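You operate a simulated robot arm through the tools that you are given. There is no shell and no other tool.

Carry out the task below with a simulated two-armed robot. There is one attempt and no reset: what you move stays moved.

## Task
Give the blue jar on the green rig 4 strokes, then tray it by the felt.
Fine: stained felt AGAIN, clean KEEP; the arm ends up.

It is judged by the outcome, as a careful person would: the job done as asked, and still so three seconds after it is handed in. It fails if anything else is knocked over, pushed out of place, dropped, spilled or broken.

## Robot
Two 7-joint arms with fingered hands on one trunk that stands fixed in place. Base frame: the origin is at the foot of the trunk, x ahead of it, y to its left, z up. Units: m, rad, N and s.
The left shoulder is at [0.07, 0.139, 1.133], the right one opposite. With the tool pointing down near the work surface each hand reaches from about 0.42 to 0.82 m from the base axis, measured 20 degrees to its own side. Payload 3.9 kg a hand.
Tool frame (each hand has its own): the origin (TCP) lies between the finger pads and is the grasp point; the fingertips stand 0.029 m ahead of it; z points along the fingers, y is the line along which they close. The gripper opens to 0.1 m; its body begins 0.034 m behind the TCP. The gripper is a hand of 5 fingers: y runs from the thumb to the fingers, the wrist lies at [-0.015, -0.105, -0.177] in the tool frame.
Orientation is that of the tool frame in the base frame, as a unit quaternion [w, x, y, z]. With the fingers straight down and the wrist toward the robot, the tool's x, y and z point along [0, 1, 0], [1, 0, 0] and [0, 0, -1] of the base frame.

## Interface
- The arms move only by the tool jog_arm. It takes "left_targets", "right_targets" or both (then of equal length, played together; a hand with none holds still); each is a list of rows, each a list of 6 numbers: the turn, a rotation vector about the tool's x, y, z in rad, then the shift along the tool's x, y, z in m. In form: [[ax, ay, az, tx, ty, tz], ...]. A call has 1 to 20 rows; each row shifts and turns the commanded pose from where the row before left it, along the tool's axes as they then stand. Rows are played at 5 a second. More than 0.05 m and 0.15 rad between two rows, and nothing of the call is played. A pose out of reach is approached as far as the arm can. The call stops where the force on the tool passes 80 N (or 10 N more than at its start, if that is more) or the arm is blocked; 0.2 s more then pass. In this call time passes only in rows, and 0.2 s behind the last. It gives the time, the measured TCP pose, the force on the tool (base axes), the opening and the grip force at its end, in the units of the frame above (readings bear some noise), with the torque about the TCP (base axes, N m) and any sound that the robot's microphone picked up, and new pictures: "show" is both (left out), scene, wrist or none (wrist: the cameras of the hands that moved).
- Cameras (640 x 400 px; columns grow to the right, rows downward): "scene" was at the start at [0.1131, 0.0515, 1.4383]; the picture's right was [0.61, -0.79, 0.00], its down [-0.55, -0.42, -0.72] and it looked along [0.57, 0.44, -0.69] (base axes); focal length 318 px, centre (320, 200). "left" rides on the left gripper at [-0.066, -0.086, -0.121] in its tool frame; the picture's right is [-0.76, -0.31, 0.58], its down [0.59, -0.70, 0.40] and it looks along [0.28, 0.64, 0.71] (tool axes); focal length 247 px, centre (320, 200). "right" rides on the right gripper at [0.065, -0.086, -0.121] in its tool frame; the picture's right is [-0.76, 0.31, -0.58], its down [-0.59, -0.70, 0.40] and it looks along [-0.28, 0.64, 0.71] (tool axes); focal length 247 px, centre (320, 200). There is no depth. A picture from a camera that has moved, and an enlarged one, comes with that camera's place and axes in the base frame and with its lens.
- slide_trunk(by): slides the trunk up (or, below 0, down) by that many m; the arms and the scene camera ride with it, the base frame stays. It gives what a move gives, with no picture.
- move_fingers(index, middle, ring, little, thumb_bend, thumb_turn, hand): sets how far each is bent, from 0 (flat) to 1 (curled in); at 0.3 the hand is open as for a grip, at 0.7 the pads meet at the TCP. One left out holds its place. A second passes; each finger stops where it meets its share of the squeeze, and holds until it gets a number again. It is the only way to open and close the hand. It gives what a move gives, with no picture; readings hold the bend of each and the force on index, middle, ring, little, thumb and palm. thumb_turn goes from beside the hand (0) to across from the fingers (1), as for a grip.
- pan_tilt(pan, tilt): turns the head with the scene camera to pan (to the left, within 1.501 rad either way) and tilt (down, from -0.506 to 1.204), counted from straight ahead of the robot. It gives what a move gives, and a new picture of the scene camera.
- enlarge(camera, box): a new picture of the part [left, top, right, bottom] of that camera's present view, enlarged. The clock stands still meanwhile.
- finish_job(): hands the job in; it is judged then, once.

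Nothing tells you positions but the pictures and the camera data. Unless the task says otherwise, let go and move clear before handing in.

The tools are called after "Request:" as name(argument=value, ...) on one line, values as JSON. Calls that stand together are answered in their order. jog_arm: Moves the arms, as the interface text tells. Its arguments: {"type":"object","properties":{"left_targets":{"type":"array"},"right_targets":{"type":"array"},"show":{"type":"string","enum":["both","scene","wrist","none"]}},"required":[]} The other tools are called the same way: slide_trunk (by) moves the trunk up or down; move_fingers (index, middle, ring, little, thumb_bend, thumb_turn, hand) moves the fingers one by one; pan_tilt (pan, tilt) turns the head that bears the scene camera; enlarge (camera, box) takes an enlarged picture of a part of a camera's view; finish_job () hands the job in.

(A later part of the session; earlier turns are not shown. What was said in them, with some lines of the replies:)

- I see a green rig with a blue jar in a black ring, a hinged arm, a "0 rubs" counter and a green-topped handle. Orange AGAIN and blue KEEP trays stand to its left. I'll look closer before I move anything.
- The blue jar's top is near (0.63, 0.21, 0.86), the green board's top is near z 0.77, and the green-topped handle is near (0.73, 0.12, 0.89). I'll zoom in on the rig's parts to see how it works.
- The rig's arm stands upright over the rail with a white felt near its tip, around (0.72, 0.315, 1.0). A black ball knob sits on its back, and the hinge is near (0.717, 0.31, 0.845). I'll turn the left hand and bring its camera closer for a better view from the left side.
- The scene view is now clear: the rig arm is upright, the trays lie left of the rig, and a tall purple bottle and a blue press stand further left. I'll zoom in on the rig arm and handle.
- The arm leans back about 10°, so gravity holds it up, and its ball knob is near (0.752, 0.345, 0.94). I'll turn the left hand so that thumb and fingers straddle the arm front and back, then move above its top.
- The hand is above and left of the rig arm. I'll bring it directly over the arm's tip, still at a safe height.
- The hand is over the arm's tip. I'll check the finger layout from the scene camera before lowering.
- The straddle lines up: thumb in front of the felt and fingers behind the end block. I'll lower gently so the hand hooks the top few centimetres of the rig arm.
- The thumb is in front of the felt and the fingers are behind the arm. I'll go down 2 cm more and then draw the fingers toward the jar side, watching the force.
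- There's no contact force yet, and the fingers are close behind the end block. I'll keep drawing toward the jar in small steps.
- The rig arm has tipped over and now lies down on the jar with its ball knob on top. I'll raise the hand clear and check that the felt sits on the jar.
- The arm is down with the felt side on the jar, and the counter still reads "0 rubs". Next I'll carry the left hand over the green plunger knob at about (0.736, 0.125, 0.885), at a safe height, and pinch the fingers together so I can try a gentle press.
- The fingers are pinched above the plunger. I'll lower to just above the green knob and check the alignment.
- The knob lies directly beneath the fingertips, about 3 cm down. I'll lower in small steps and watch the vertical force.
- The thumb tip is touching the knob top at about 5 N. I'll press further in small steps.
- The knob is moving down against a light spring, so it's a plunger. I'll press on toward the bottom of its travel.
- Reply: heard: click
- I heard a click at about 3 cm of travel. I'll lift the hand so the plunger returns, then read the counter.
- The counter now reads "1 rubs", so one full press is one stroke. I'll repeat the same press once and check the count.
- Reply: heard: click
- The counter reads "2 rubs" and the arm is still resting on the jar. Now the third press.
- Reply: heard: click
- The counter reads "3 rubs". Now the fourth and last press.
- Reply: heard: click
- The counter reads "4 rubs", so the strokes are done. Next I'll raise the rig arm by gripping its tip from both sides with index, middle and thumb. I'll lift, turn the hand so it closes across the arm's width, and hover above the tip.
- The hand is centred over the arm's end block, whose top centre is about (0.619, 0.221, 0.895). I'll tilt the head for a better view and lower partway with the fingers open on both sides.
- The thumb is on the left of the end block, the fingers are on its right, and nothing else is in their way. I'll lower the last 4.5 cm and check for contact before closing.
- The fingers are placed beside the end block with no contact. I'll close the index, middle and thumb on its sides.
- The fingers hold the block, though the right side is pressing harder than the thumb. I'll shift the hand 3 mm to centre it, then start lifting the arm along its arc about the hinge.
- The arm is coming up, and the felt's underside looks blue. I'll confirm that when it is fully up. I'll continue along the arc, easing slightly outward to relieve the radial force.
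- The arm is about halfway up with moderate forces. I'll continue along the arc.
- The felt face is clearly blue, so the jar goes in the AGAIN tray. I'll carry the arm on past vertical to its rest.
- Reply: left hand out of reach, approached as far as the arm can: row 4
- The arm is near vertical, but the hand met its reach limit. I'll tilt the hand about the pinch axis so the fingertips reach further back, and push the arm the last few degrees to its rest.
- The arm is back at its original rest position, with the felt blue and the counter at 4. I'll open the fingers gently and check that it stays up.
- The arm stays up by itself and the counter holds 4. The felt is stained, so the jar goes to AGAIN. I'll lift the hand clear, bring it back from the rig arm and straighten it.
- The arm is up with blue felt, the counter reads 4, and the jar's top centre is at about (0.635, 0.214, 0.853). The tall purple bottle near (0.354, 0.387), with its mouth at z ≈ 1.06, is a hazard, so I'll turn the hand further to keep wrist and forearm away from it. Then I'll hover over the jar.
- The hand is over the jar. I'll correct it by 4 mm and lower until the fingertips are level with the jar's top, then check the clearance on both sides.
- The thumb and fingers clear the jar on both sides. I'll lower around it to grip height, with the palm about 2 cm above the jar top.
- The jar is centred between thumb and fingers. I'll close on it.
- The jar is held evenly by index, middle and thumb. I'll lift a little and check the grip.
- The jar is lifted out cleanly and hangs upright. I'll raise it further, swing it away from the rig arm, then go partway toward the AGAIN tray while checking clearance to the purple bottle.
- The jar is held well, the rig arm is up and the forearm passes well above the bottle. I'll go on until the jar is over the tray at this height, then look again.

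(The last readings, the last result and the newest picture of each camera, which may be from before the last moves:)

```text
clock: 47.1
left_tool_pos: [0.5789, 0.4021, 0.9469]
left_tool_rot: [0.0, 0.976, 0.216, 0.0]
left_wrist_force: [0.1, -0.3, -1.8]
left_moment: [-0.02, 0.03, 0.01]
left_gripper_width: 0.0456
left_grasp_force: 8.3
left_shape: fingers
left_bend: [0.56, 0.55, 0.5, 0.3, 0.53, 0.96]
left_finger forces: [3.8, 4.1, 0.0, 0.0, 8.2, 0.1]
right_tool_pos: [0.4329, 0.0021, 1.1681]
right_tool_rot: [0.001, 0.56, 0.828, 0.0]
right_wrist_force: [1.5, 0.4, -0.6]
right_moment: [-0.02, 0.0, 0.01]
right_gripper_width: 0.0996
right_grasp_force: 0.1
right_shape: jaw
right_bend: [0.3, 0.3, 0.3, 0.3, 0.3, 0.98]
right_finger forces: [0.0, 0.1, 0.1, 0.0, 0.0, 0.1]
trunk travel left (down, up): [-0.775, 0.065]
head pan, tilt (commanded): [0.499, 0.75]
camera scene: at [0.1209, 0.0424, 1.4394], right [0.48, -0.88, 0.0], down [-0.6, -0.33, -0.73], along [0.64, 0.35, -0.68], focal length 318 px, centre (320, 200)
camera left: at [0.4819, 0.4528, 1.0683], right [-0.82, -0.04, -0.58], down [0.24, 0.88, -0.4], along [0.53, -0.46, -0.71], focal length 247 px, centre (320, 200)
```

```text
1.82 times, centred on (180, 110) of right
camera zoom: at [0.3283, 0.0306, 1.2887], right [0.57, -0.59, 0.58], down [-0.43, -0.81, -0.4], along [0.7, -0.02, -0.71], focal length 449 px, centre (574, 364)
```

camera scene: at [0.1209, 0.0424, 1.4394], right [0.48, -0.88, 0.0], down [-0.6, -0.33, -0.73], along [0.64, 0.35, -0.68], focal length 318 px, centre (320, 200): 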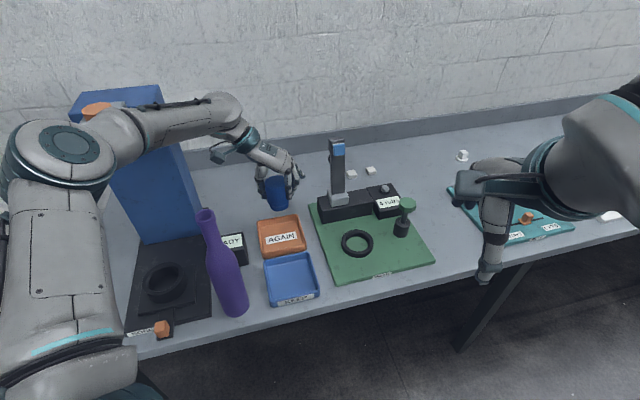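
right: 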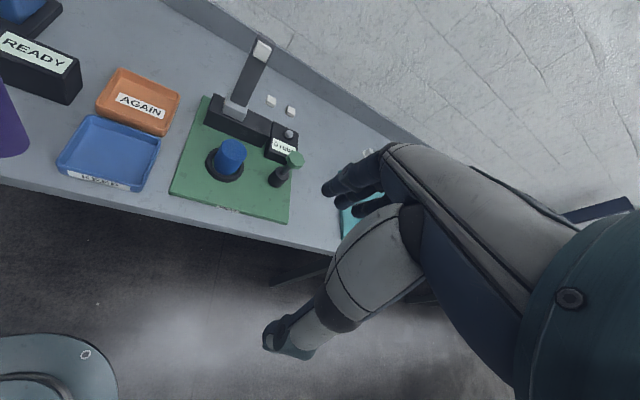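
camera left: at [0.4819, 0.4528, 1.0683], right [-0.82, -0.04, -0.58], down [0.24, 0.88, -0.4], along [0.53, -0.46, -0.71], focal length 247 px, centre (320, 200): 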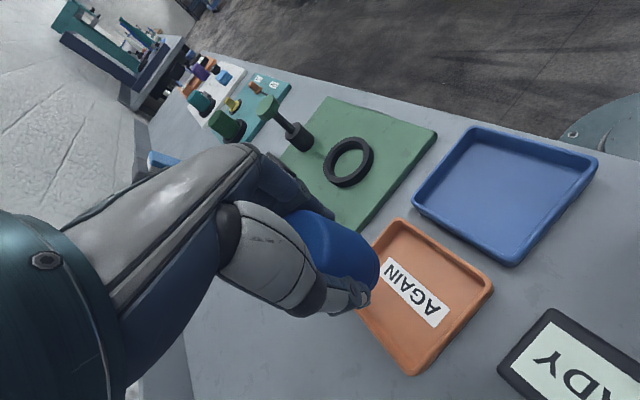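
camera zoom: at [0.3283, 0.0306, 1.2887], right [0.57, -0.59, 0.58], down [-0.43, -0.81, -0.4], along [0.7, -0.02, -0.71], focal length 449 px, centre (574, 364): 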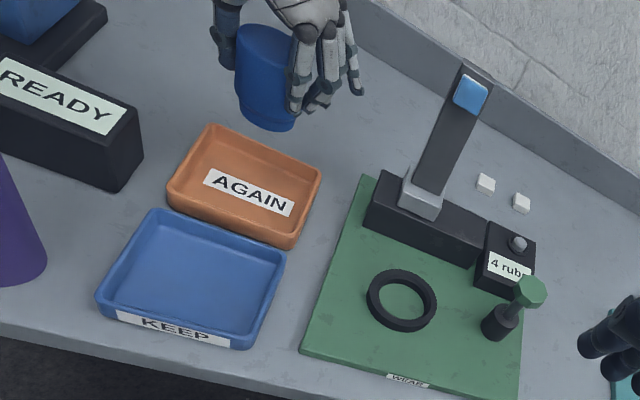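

The jar is over the AGAIN tray, and the forearm stays well clear of the bottle and the READY box. I'll lower most of the way and check again.

Request:
jog_arm(left_targets=[[0, 0, 0, 0, 0, 0.03], [0, 0, 0, 0, 0, 0.03], [0, 0, 0, 0, 0, 0.02]], show="both")

Request:
enlarge(camera="scene", box=[150, 80, 350, 280])

Request:
enlarge(camera="right", box=[60, 0, 260, 200])

```text
clock: 48.0
left_tool_pos: [0.5794, 0.3994, 0.8684]
left_tool_rot: [0.001, 0.976, 0.216, 0.0]
left_wrist_force: [-0.2, -0.7, -1.5]
left_moment: [-0.05, 0.05, -0.01]
left_gripper_width: 0.0453
left_grasp_force: 8.1
left_shape: fingers
left_bend: [0.56, 0.55, 0.5, 0.3, 0.53, 0.96]
left_finger forces: [3.8, 4.2, 0.0, 0.0, 8.2, 0.1]
right_tool_pos: [0.4333, -0.0005, 1.1674]
right_tool_rot: [0.0, 0.56, 0.829, 0.0]
right_wrist_force: [0.6, -0.9, -0.5]
right_moment: [0.0, 0.03, 0.0]
right_gripper_width: 0.1001
right_grasp_force: 0.0
right_shape: jaw
right_bend: [0.3, 0.3, 0.3, 0.3, 0.3, 0.98]
right_finger forces: [0.0, 0.0, 0.0, 0.0, 0.0, 0.1]
trunk travel left (down, up): [-0.775, 0.065]
head pan, tilt (commanded): [0.499, 0.75]
camera scene: at [0.1214, 0.0409, 1.4394], right [0.48, -0.88, 0.0], down [-0.6, -0.33, -0.73], along [0.64, 0.35, -0.68], focal length 318 px, centre (320, 200)
camera left: at [0.4834, 0.4501, 0.9894], right [-0.82, -0.04, -0.58], down [0.24, 0.89, -0.4], along [0.53, -0.46, -0.71], focal length 247 px, centre (320, 200)
```

scene: 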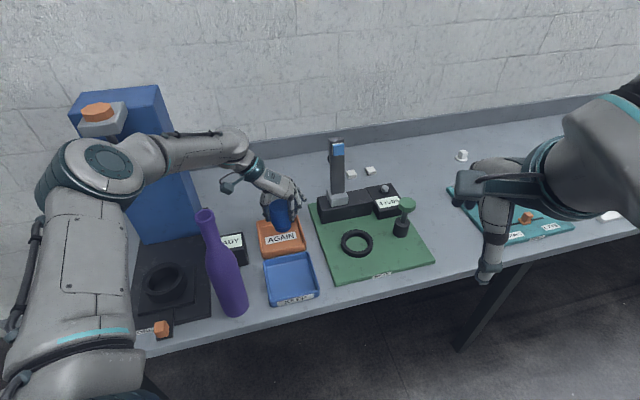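
left: 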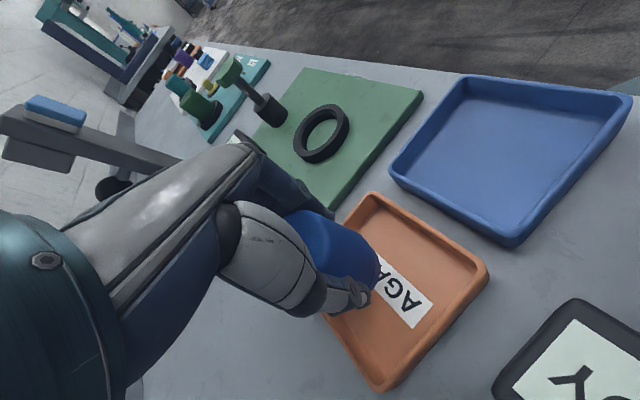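

```text
2.00 times, centred on (250, 180) of scene
camera zoom: at [0.1214, 0.0409, 1.4394], right [0.48, -0.88, 0.0], down [-0.6, -0.33, -0.73], along [0.64, 0.35, -0.68], focal length 635 px, centre (460, 240)
```

zoom: 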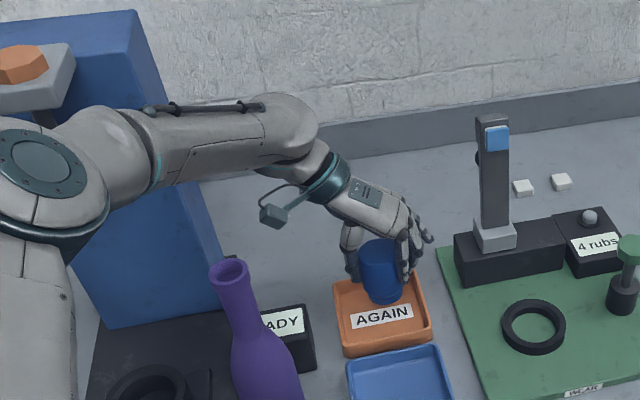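

```text
2.00 times, centred on (160, 100) of right
camera zoom: at [0.3288, 0.0293, 1.2886], right [0.57, -0.59, 0.58], down [-0.43, -0.81, -0.4], along [0.7, -0.02, -0.71], focal length 494 px, centre (640, 400)
```

zoom: 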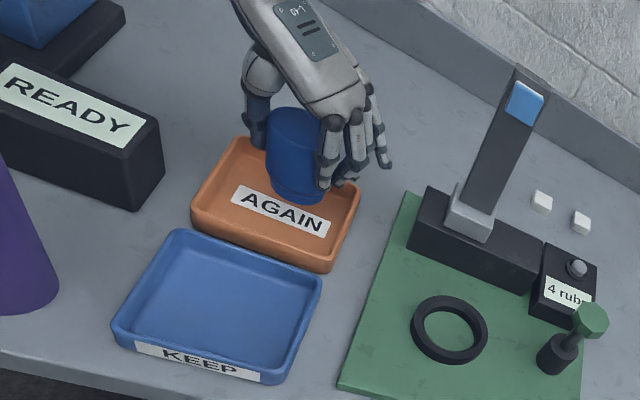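

The jar is inside the tray outline, offset a little to the right as planned. I'll lower the last few centimetres slowly until I feel the tray.

Request:
jog_arm(left_targets=[[0, 0, 0, 0, 0, 0.012], [0, 0, 0, 0, 0, 0.01], [0, 0, 0, 0, 0, 0.005]], show="none")

Request:
enlarge(camera="right", box=[80, 20, 240, 180])

Request:
enlarge(camera="scene", box=[190, 120, 350, 280])

```text
clock: 48.8
left_tool_pos: [0.5796, 0.3986, 0.8412]
left_tool_rot: [0.001, 0.977, 0.215, 0.0]
left_wrist_force: [-0.2, -0.2, -2.0]
left_moment: [0.01, 0.03, 0.01]
left_gripper_width: 0.0454
left_grasp_force: 8.3
left_shape: fingers
left_bend: [0.56, 0.55, 0.5, 0.3, 0.53, 0.96]
left_finger forces: [3.8, 4.1, 0.0, 0.1, 8.0, 0.0]
right_tool_pos: [0.4325, 0.0002, 1.1676]
right_tool_rot: [0.0, 0.56, 0.829, 0.0]
right_wrist_force: [-0.2, 0.6, 0.0]
right_moment: [0.0, 0.01, 0.01]
right_gripper_width: 0.0996
right_grasp_force: 0.1
right_shape: jaw
right_bend: [0.3, 0.3, 0.3, 0.3, 0.3, 0.98]
right_finger forces: [0.1, 0.1, 0.0, 0.0, 0.0, 0.1]
trunk travel left (down, up): [-0.775, 0.065]
head pan, tilt (commanded): [0.499, 0.75]
```

```text
2.50 times, centred on (160, 100) of right
camera zoom: at [0.3285, 0.0293, 1.2887], right [0.57, -0.59, 0.58], down [-0.43, -0.81, -0.4], along [0.7, -0.02, -0.71], focal length 617 px, centre (720, 450)
```

zoom: 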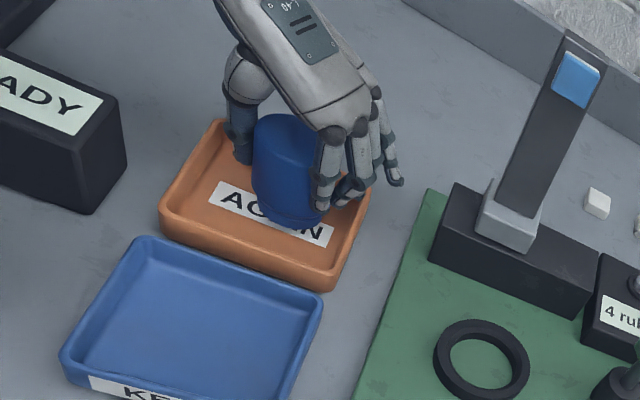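

```text
2.50 times, centred on (270, 200) of scene
camera zoom: at [0.1211, 0.041, 1.4394], right [0.48, -0.88, 0.0], down [-0.6, -0.33, -0.73], along [0.64, 0.35, -0.68], focal length 794 px, centre (445, 200)
```

zoom: 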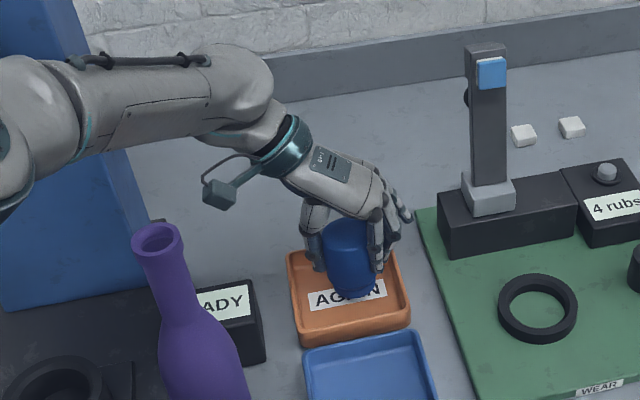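

No contact yet; the load is still just the jar's weight. I'll lower in 3 mm steps.

Request:
jog_arm(left_targets=[[0, 0, 0, 0, 0, 0.003], [0, 0, 0, 0, 0, 0.003], [0, 0, 0, 0, 0, 0.002]], show="none")

Request:
enlarge(camera="right", box=[100, 40, 220, 160])

```text
clock: 49.5
left_tool_pos: [0.5796, 0.4001, 0.8328]
left_tool_rot: [0.001, 0.976, 0.216, 0.0]
left_wrist_force: [0.4, -0.3, -2.1]
left_moment: [-0.01, 0.0, 0.01]
left_gripper_width: 0.0457
left_grasp_force: 7.8
left_shape: fingers
left_bend: [0.56, 0.55, 0.5, 0.3, 0.53, 0.96]
left_finger forces: [3.8, 4.2, 0.0, 0.1, 8.0, 0.1]
right_tool_pos: [0.4335, -0.001, 1.1683]
right_tool_rot: [0.001, 0.56, 0.829, -0.001]
right_wrist_force: [-0.8, 0.2, 0.2]
right_moment: [0.01, -0.01, 0.02]
right_gripper_width: 0.0996
right_grasp_force: 0.0
right_shape: jaw
right_bend: [0.3, 0.3, 0.3, 0.3, 0.3, 0.98]
right_finger forces: [0.1, 0.1, 0.0, 0.1, 0.0, 0.1]
trunk travel left (down, up): [-0.775, 0.065]
head pan, tilt (commanded): [0.499, 0.75]
```

```text
3.33 times, centred on (160, 100) of right
camera zoom: at [0.3286, 0.0294, 1.2886], right [0.57, -0.59, 0.58], down [-0.43, -0.81, -0.4], along [0.7, -0.02, -0.71], focal length 823 px, centre (853, 533)
```

zoom: 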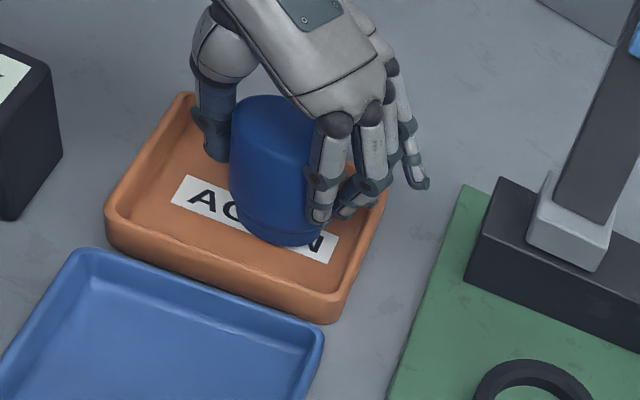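

Still free. I'll continue down in small steps.

Request:
jog_arm(left_targets=[[0, 0, 0, 0, 0, 0.003], [0, 0, 0, 0, 0, 0.002]], show="none")

```text
clock: 50.1
left_tool_pos: [0.5793, 0.3976, 0.8298]
left_tool_rot: [0.001, 0.976, 0.216, 0.001]
left_wrist_force: [-1.2, -0.5, 4.3]
left_moment: [0.13, 0.06, 0.06]
left_gripper_width: 0.0457
left_grasp_force: 8.4
left_shape: fingers
left_bend: [0.56, 0.55, 0.5, 0.3, 0.53, 0.96]
left_finger forces: [4.7, 4.3, 0.0, 0.0, 8.5, 0.0]
right_tool_pos: [0.431, -0.0003, 1.1682]
right_tool_rot: [0.0, 0.56, 0.829, -0.001]
right_wrist_force: [1.1, -0.2, 0.0]
right_moment: [0.0, 0.0, 0.0]
right_gripper_width: 0.0998
right_grasp_force: 0.0
right_shape: jaw
right_bend: [0.3, 0.3, 0.3, 0.3, 0.3, 0.98]
right_finger forces: [0.0, 0.0, 0.0, 0.0, 0.0, 0.0]
trunk travel left (down, up): [-0.775, 0.065]
head pan, tilt (commanded): [0.499, 0.75]
```

The upward force of about 4 N shows contact. I'll check that it's the jar on the tray floor and not a finger on the rim.

Request:
enlarge(camera="right", box=[100, 40, 220, 160])

Request:
enlarge(camera="scene", box=[240, 170, 330, 260])

Request:
enlarge(camera="left", box=[220, 150, 460, 390])

```text
3.33 times, centred on (160, 100) of right
camera zoom: at [0.3274, 0.0286, 1.2891], right [0.57, -0.59, 0.58], down [-0.43, -0.81, -0.4], along [0.7, -0.02, -0.71], focal length 823 px, centre (853, 533)
```

zoom: 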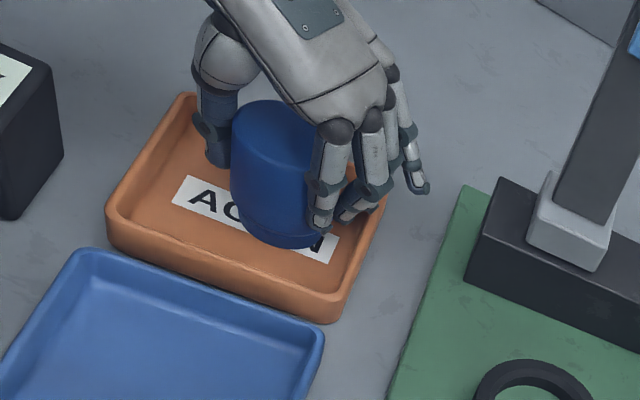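

```text
4.44 times, centred on (285, 215) of scene
camera zoom: at [0.1199, 0.0401, 1.4396], right [0.48, -0.88, 0.0], down [-0.6, -0.33, -0.73], along [0.64, 0.35, -0.68], focal length 1412 px, centre (476, 133)
```

zoom: 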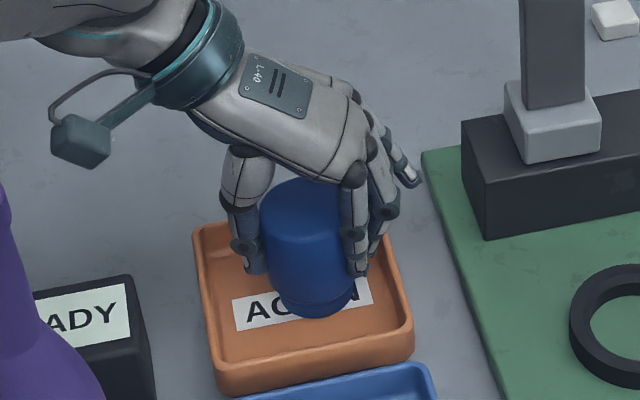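

```text
1.67 times, centred on (340, 270) of left
camera zoom: at [0.484, 0.4488, 0.9498], right [-0.81, -0.04, -0.58], down [0.24, 0.89, -0.4], along [0.53, -0.46, -0.71], focal length 412 px, centre (287, 83)
```

zoom: 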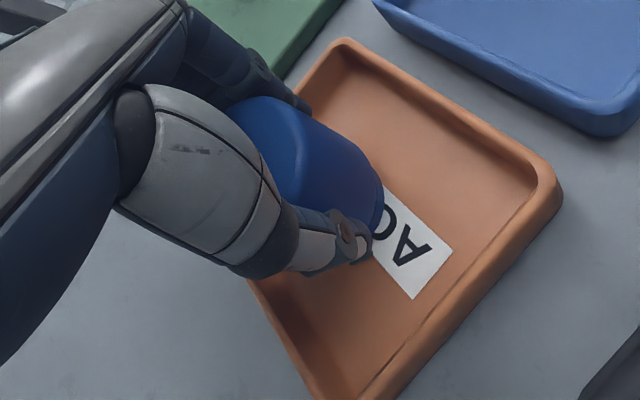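

The jar stands on the tray floor, well inside the rim, and no finger touches the tray. I'll ease off the downward push slightly and open the fingers moderately.

Request:
jog_arm(left_targets=[[0, 0, 0, 0, 0, -0.001]], show="none")

Request:
move_fingers(hand="left", index=0.4, middle=0.4, ring=0.4, thumb_bend=0.4)

Request:
enlarge(camera="right", box=[100, 40, 220, 160])

Request:
enlarge(camera="scene", box=[240, 170, 330, 260])

```text
clock: 50.5
left_tool_pos: [0.5793, 0.3982, 0.829]
left_tool_rot: [0.001, 0.977, 0.215, 0.0]
left_wrist_force: [-0.9, -1.6, 2.8]
left_moment: [0.01, -0.02, -0.02]
left_gripper_width: 0.0452
left_grasp_force: 8.8
left_shape: fingers
left_bend: [0.56, 0.55, 0.5, 0.3, 0.53, 0.96]
left_finger forces: [4.9, 4.6, 0.1, 0.0, 8.1, 0.0]
right_tool_pos: [0.4327, -0.0004, 1.1677]
right_tool_rot: [-0.001, 0.56, 0.829, 0.0]
right_wrist_force: [-0.1, -0.6, -1.2]
right_moment: [-0.04, -0.03, 0.0]
right_gripper_width: 0.1
right_grasp_force: 0.0
right_shape: jaw
right_bend: [0.3, 0.3, 0.3, 0.3, 0.3, 0.98]
right_finger forces: [0.0, 0.1, 0.1, 0.0, 0.0, 0.0]
trunk travel left (down, up): [-0.775, 0.065]
head pan, tilt (commanded): [0.499, 0.75]
```

```text
clock: 51.5
left_tool_pos: [0.58, 0.3993, 0.8286]
left_tool_rot: [0.001, 0.976, 0.216, 0.0]
left_wrist_force: [-1.1, -0.3, -1.0]
left_moment: [0.04, 0.01, -0.02]
left_gripper_width: 0.0746
left_grasp_force: 0.0
left_shape: fingers
left_bend: [0.4, 0.4, 0.4, 0.3, 0.4, 0.97]
left_finger forces: [0.0, 0.0, 0.0, 0.0, 0.1, 0.1]
right_tool_pos: [0.4316, -0.0002, 1.1688]
right_tool_rot: [0.0, 0.56, 0.828, 0.0]
right_wrist_force: [0.2, -0.5, 0.4]
right_moment: [0.01, 0.01, 0.01]
right_gripper_width: 0.1
right_grasp_force: 0.1
right_shape: jaw
right_bend: [0.3, 0.3, 0.3, 0.3, 0.3, 0.98]
right_finger forces: [0.0, 0.0, 0.0, 0.1, 0.0, 0.1]
trunk travel left (down, up): [-0.775, 0.065]
head pan, tilt (commanded): [0.499, 0.75]
```

```text
3.33 times, centred on (160, 100) of right
camera zoom: at [0.3282, 0.0291, 1.2887], right [0.57, -0.59, 0.58], down [-0.43, -0.81, -0.4], along [0.7, -0.02, -0.71], focal length 823 px, centre (853, 533)
```

zoom: 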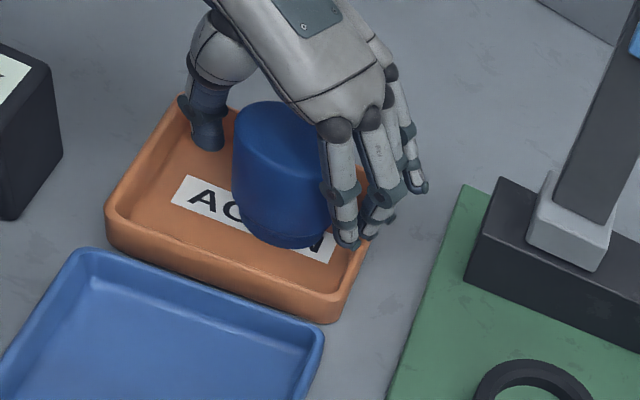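

```text
4.44 times, centred on (285, 215) of scene
camera zoom: at [0.1208, 0.0407, 1.4394], right [0.48, -0.88, 0.0], down [-0.6, -0.33, -0.73], along [0.64, 0.35, -0.68], focal length 1412 px, centre (476, 133)
```

zoom: 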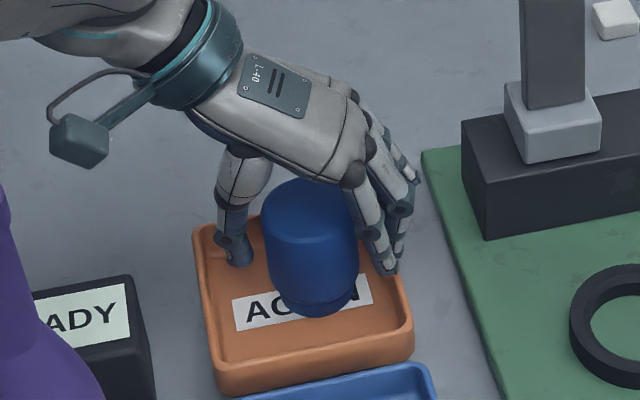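

The jar stands free in the tray. I'll raise the hand straight up, slowly at first.

Request:
jog_arm(left_targets=[[0, 0, 0, 0, 0, -0.01], [0, 0, 0, 0, 0, -0.015], [0, 0, 0, 0, 0, -0.02]], show="none")

Request:
enlarge(camera="scene", box=[220, 140, 340, 260])

```text
clock: 52.4
left_tool_pos: [0.5777, 0.399, 0.8736]
left_tool_rot: [0.002, 0.976, 0.217, 0.001]
left_wrist_force: [-0.3, -0.1, 0.0]
left_moment: [-0.02, -0.01, 0.03]
left_gripper_width: 0.0745
left_grasp_force: 0.1
left_shape: fingers
left_bend: [0.4, 0.4, 0.4, 0.3, 0.4, 0.98]
left_finger forces: [0.0, 0.0, 0.0, 0.0, 0.1, 0.0]
right_tool_pos: [0.433, -0.0011, 1.1674]
right_tool_rot: [0.0, 0.56, 0.828, -0.001]
right_wrist_force: [-0.5, -0.3, -0.2]
right_moment: [0.01, 0.01, 0.03]
right_gripper_width: 0.0997
right_grasp_force: 0.1
right_shape: jaw
right_bend: [0.3, 0.3, 0.3, 0.3, 0.3, 0.98]
right_finger forces: [0.0, 0.0, 0.1, 0.1, 0.0, 0.0]
trunk travel left (down, up): [-0.775, 0.065]
head pan, tilt (commanded): [0.499, 0.75]
```

```text
3.33 times, centred on (280, 200) of scene
camera zoom: at [0.1202, 0.0405, 1.4395], right [0.48, -0.88, 0.0], down [-0.6, -0.33, -0.73], along [0.64, 0.35, -0.68], focal length 1059 px, centre (453, 200)
```

zoom: 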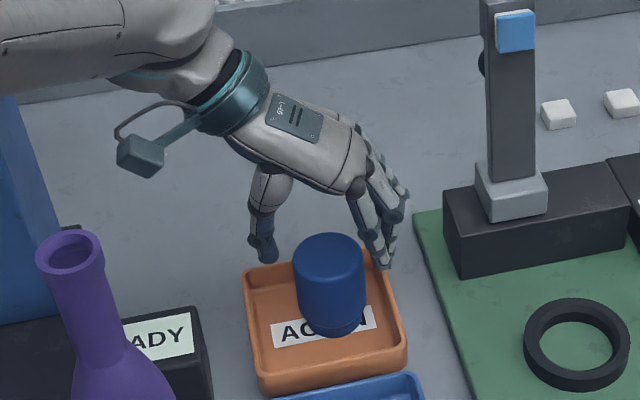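

The jar stays put as the hand leaves. I'll rise well clear and take a final look at everything.

Request:
jog_arm(left_targets=[[0, 0, 0, 0, 0, -0.04], [0, 0, 0, 0, 0, -0.04], [0, 0, 0, 0, 0, -0.04], [0, 0, 0, 0, 0, -0.04], [0, 0, 0, 0, 0, -0.04]], show="both")

Request:
enlarge(camera="scene", box=[130, 120, 450, 330])

Request:
enlarge(camera="right", box=[60, 0, 320, 220])

```text
clock: 53.5
left_tool_pos: [0.5779, 0.3969, 1.0761]
left_tool_rot: [0.0, 0.976, 0.216, 0.0]
left_wrist_force: [-0.2, -1.2, 1.4]
left_moment: [-0.03, 0.0, -0.02]
left_gripper_width: 0.0744
left_grasp_force: 0.0
left_shape: fingers
left_bend: [0.4, 0.4, 0.4, 0.3, 0.4, 0.98]
left_finger forces: [0.0, 0.0, 0.0, 0.0, 0.0, 0.1]
right_tool_pos: [0.4313, -0.001, 1.1687]
right_tool_rot: [0.0, 0.559, 0.829, 0.0]
right_wrist_force: [0.3, -0.5, -0.8]
right_moment: [0.0, 0.0, 0.01]
right_gripper_width: 0.0998
right_grasp_force: 0.0
right_shape: jaw
right_bend: [0.3, 0.3, 0.3, 0.3, 0.3, 0.98]
right_finger forces: [0.1, 0.0, 0.0, 0.0, 0.0, 0.1]
trunk travel left (down, up): [-0.775, 0.065]
head pan, tilt (commanded): [0.499, 0.75]
camera scene: at [0.1202, 0.0399, 1.4394], right [0.48, -0.88, 0.0], down [-0.6, -0.33, -0.73], along [0.64, 0.35, -0.68], focal length 318 px, centre (320, 200)
camera left: at [0.482, 0.4468, 1.1968], right [-0.82, -0.04, -0.58], down [0.24, 0.89, -0.4], along [0.53, -0.46, -0.71], focal length 247 px, centre (320, 200)
```

scene: 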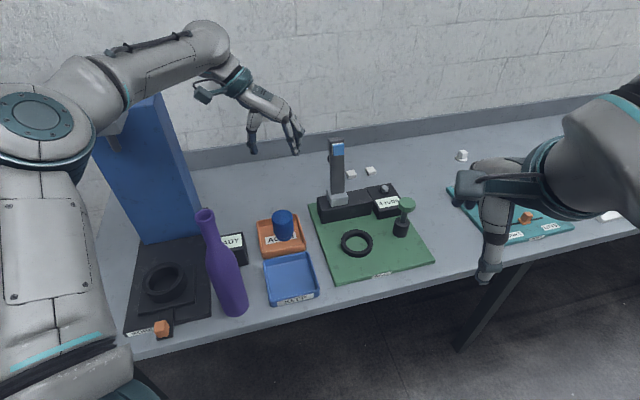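
left: 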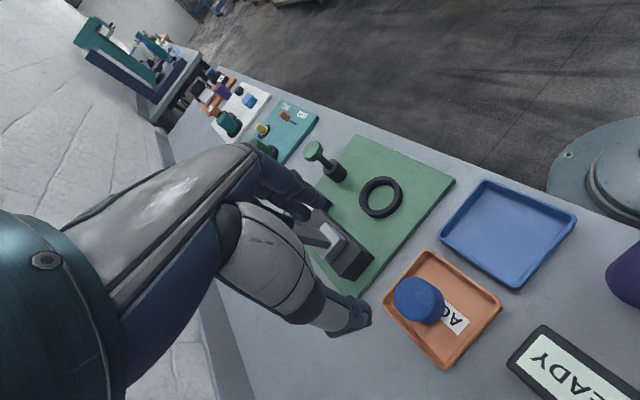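

```text
1.90 times, centred on (290, 225) of scene
camera zoom: at [0.1202, 0.0399, 1.4394], right [0.48, -0.88, 0.0], down [-0.6, -0.33, -0.73], along [0.64, 0.35, -0.68], focal length 605 px, centre (377, 152)
```

zoom: 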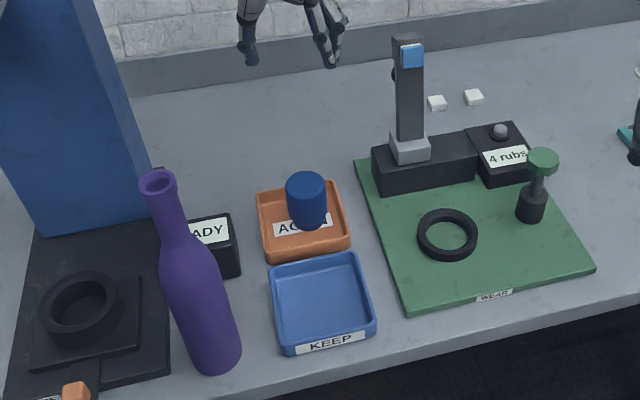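

```text
1.82 times, centred on (190, 110) of right
camera zoom: at [0.3277, 0.0284, 1.2889], right [0.57, -0.59, 0.58], down [-0.43, -0.81, -0.4], along [0.7, -0.02, -0.71], focal length 449 px, centre (556, 364)
```

zoom: 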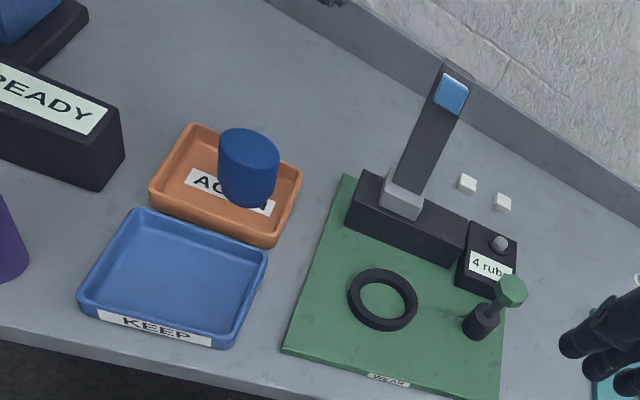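

The blue jar stands upright in the AGAIN tray, the rig arm is up with its stained felt, and the counter reads 4. The bottle, trays and other rigs are where they were, and both hands are clear, so I'm handing it in.

Request:
finish_job()

```text
The job is handed in.
```

The blue jar got exactly 4 strokes on the green rig; the counter went up one at a time and ended on "4 rubs". The felt came up clearly stained blue, so I stood the jar upright in the AGAIN tray.

The rig arm is back up at its rest position and stays there by itself. In the last pictures the bottle, trays and other rigs were where they started, and both hands were clear. I handed the job in; the tool did not report a verdict.
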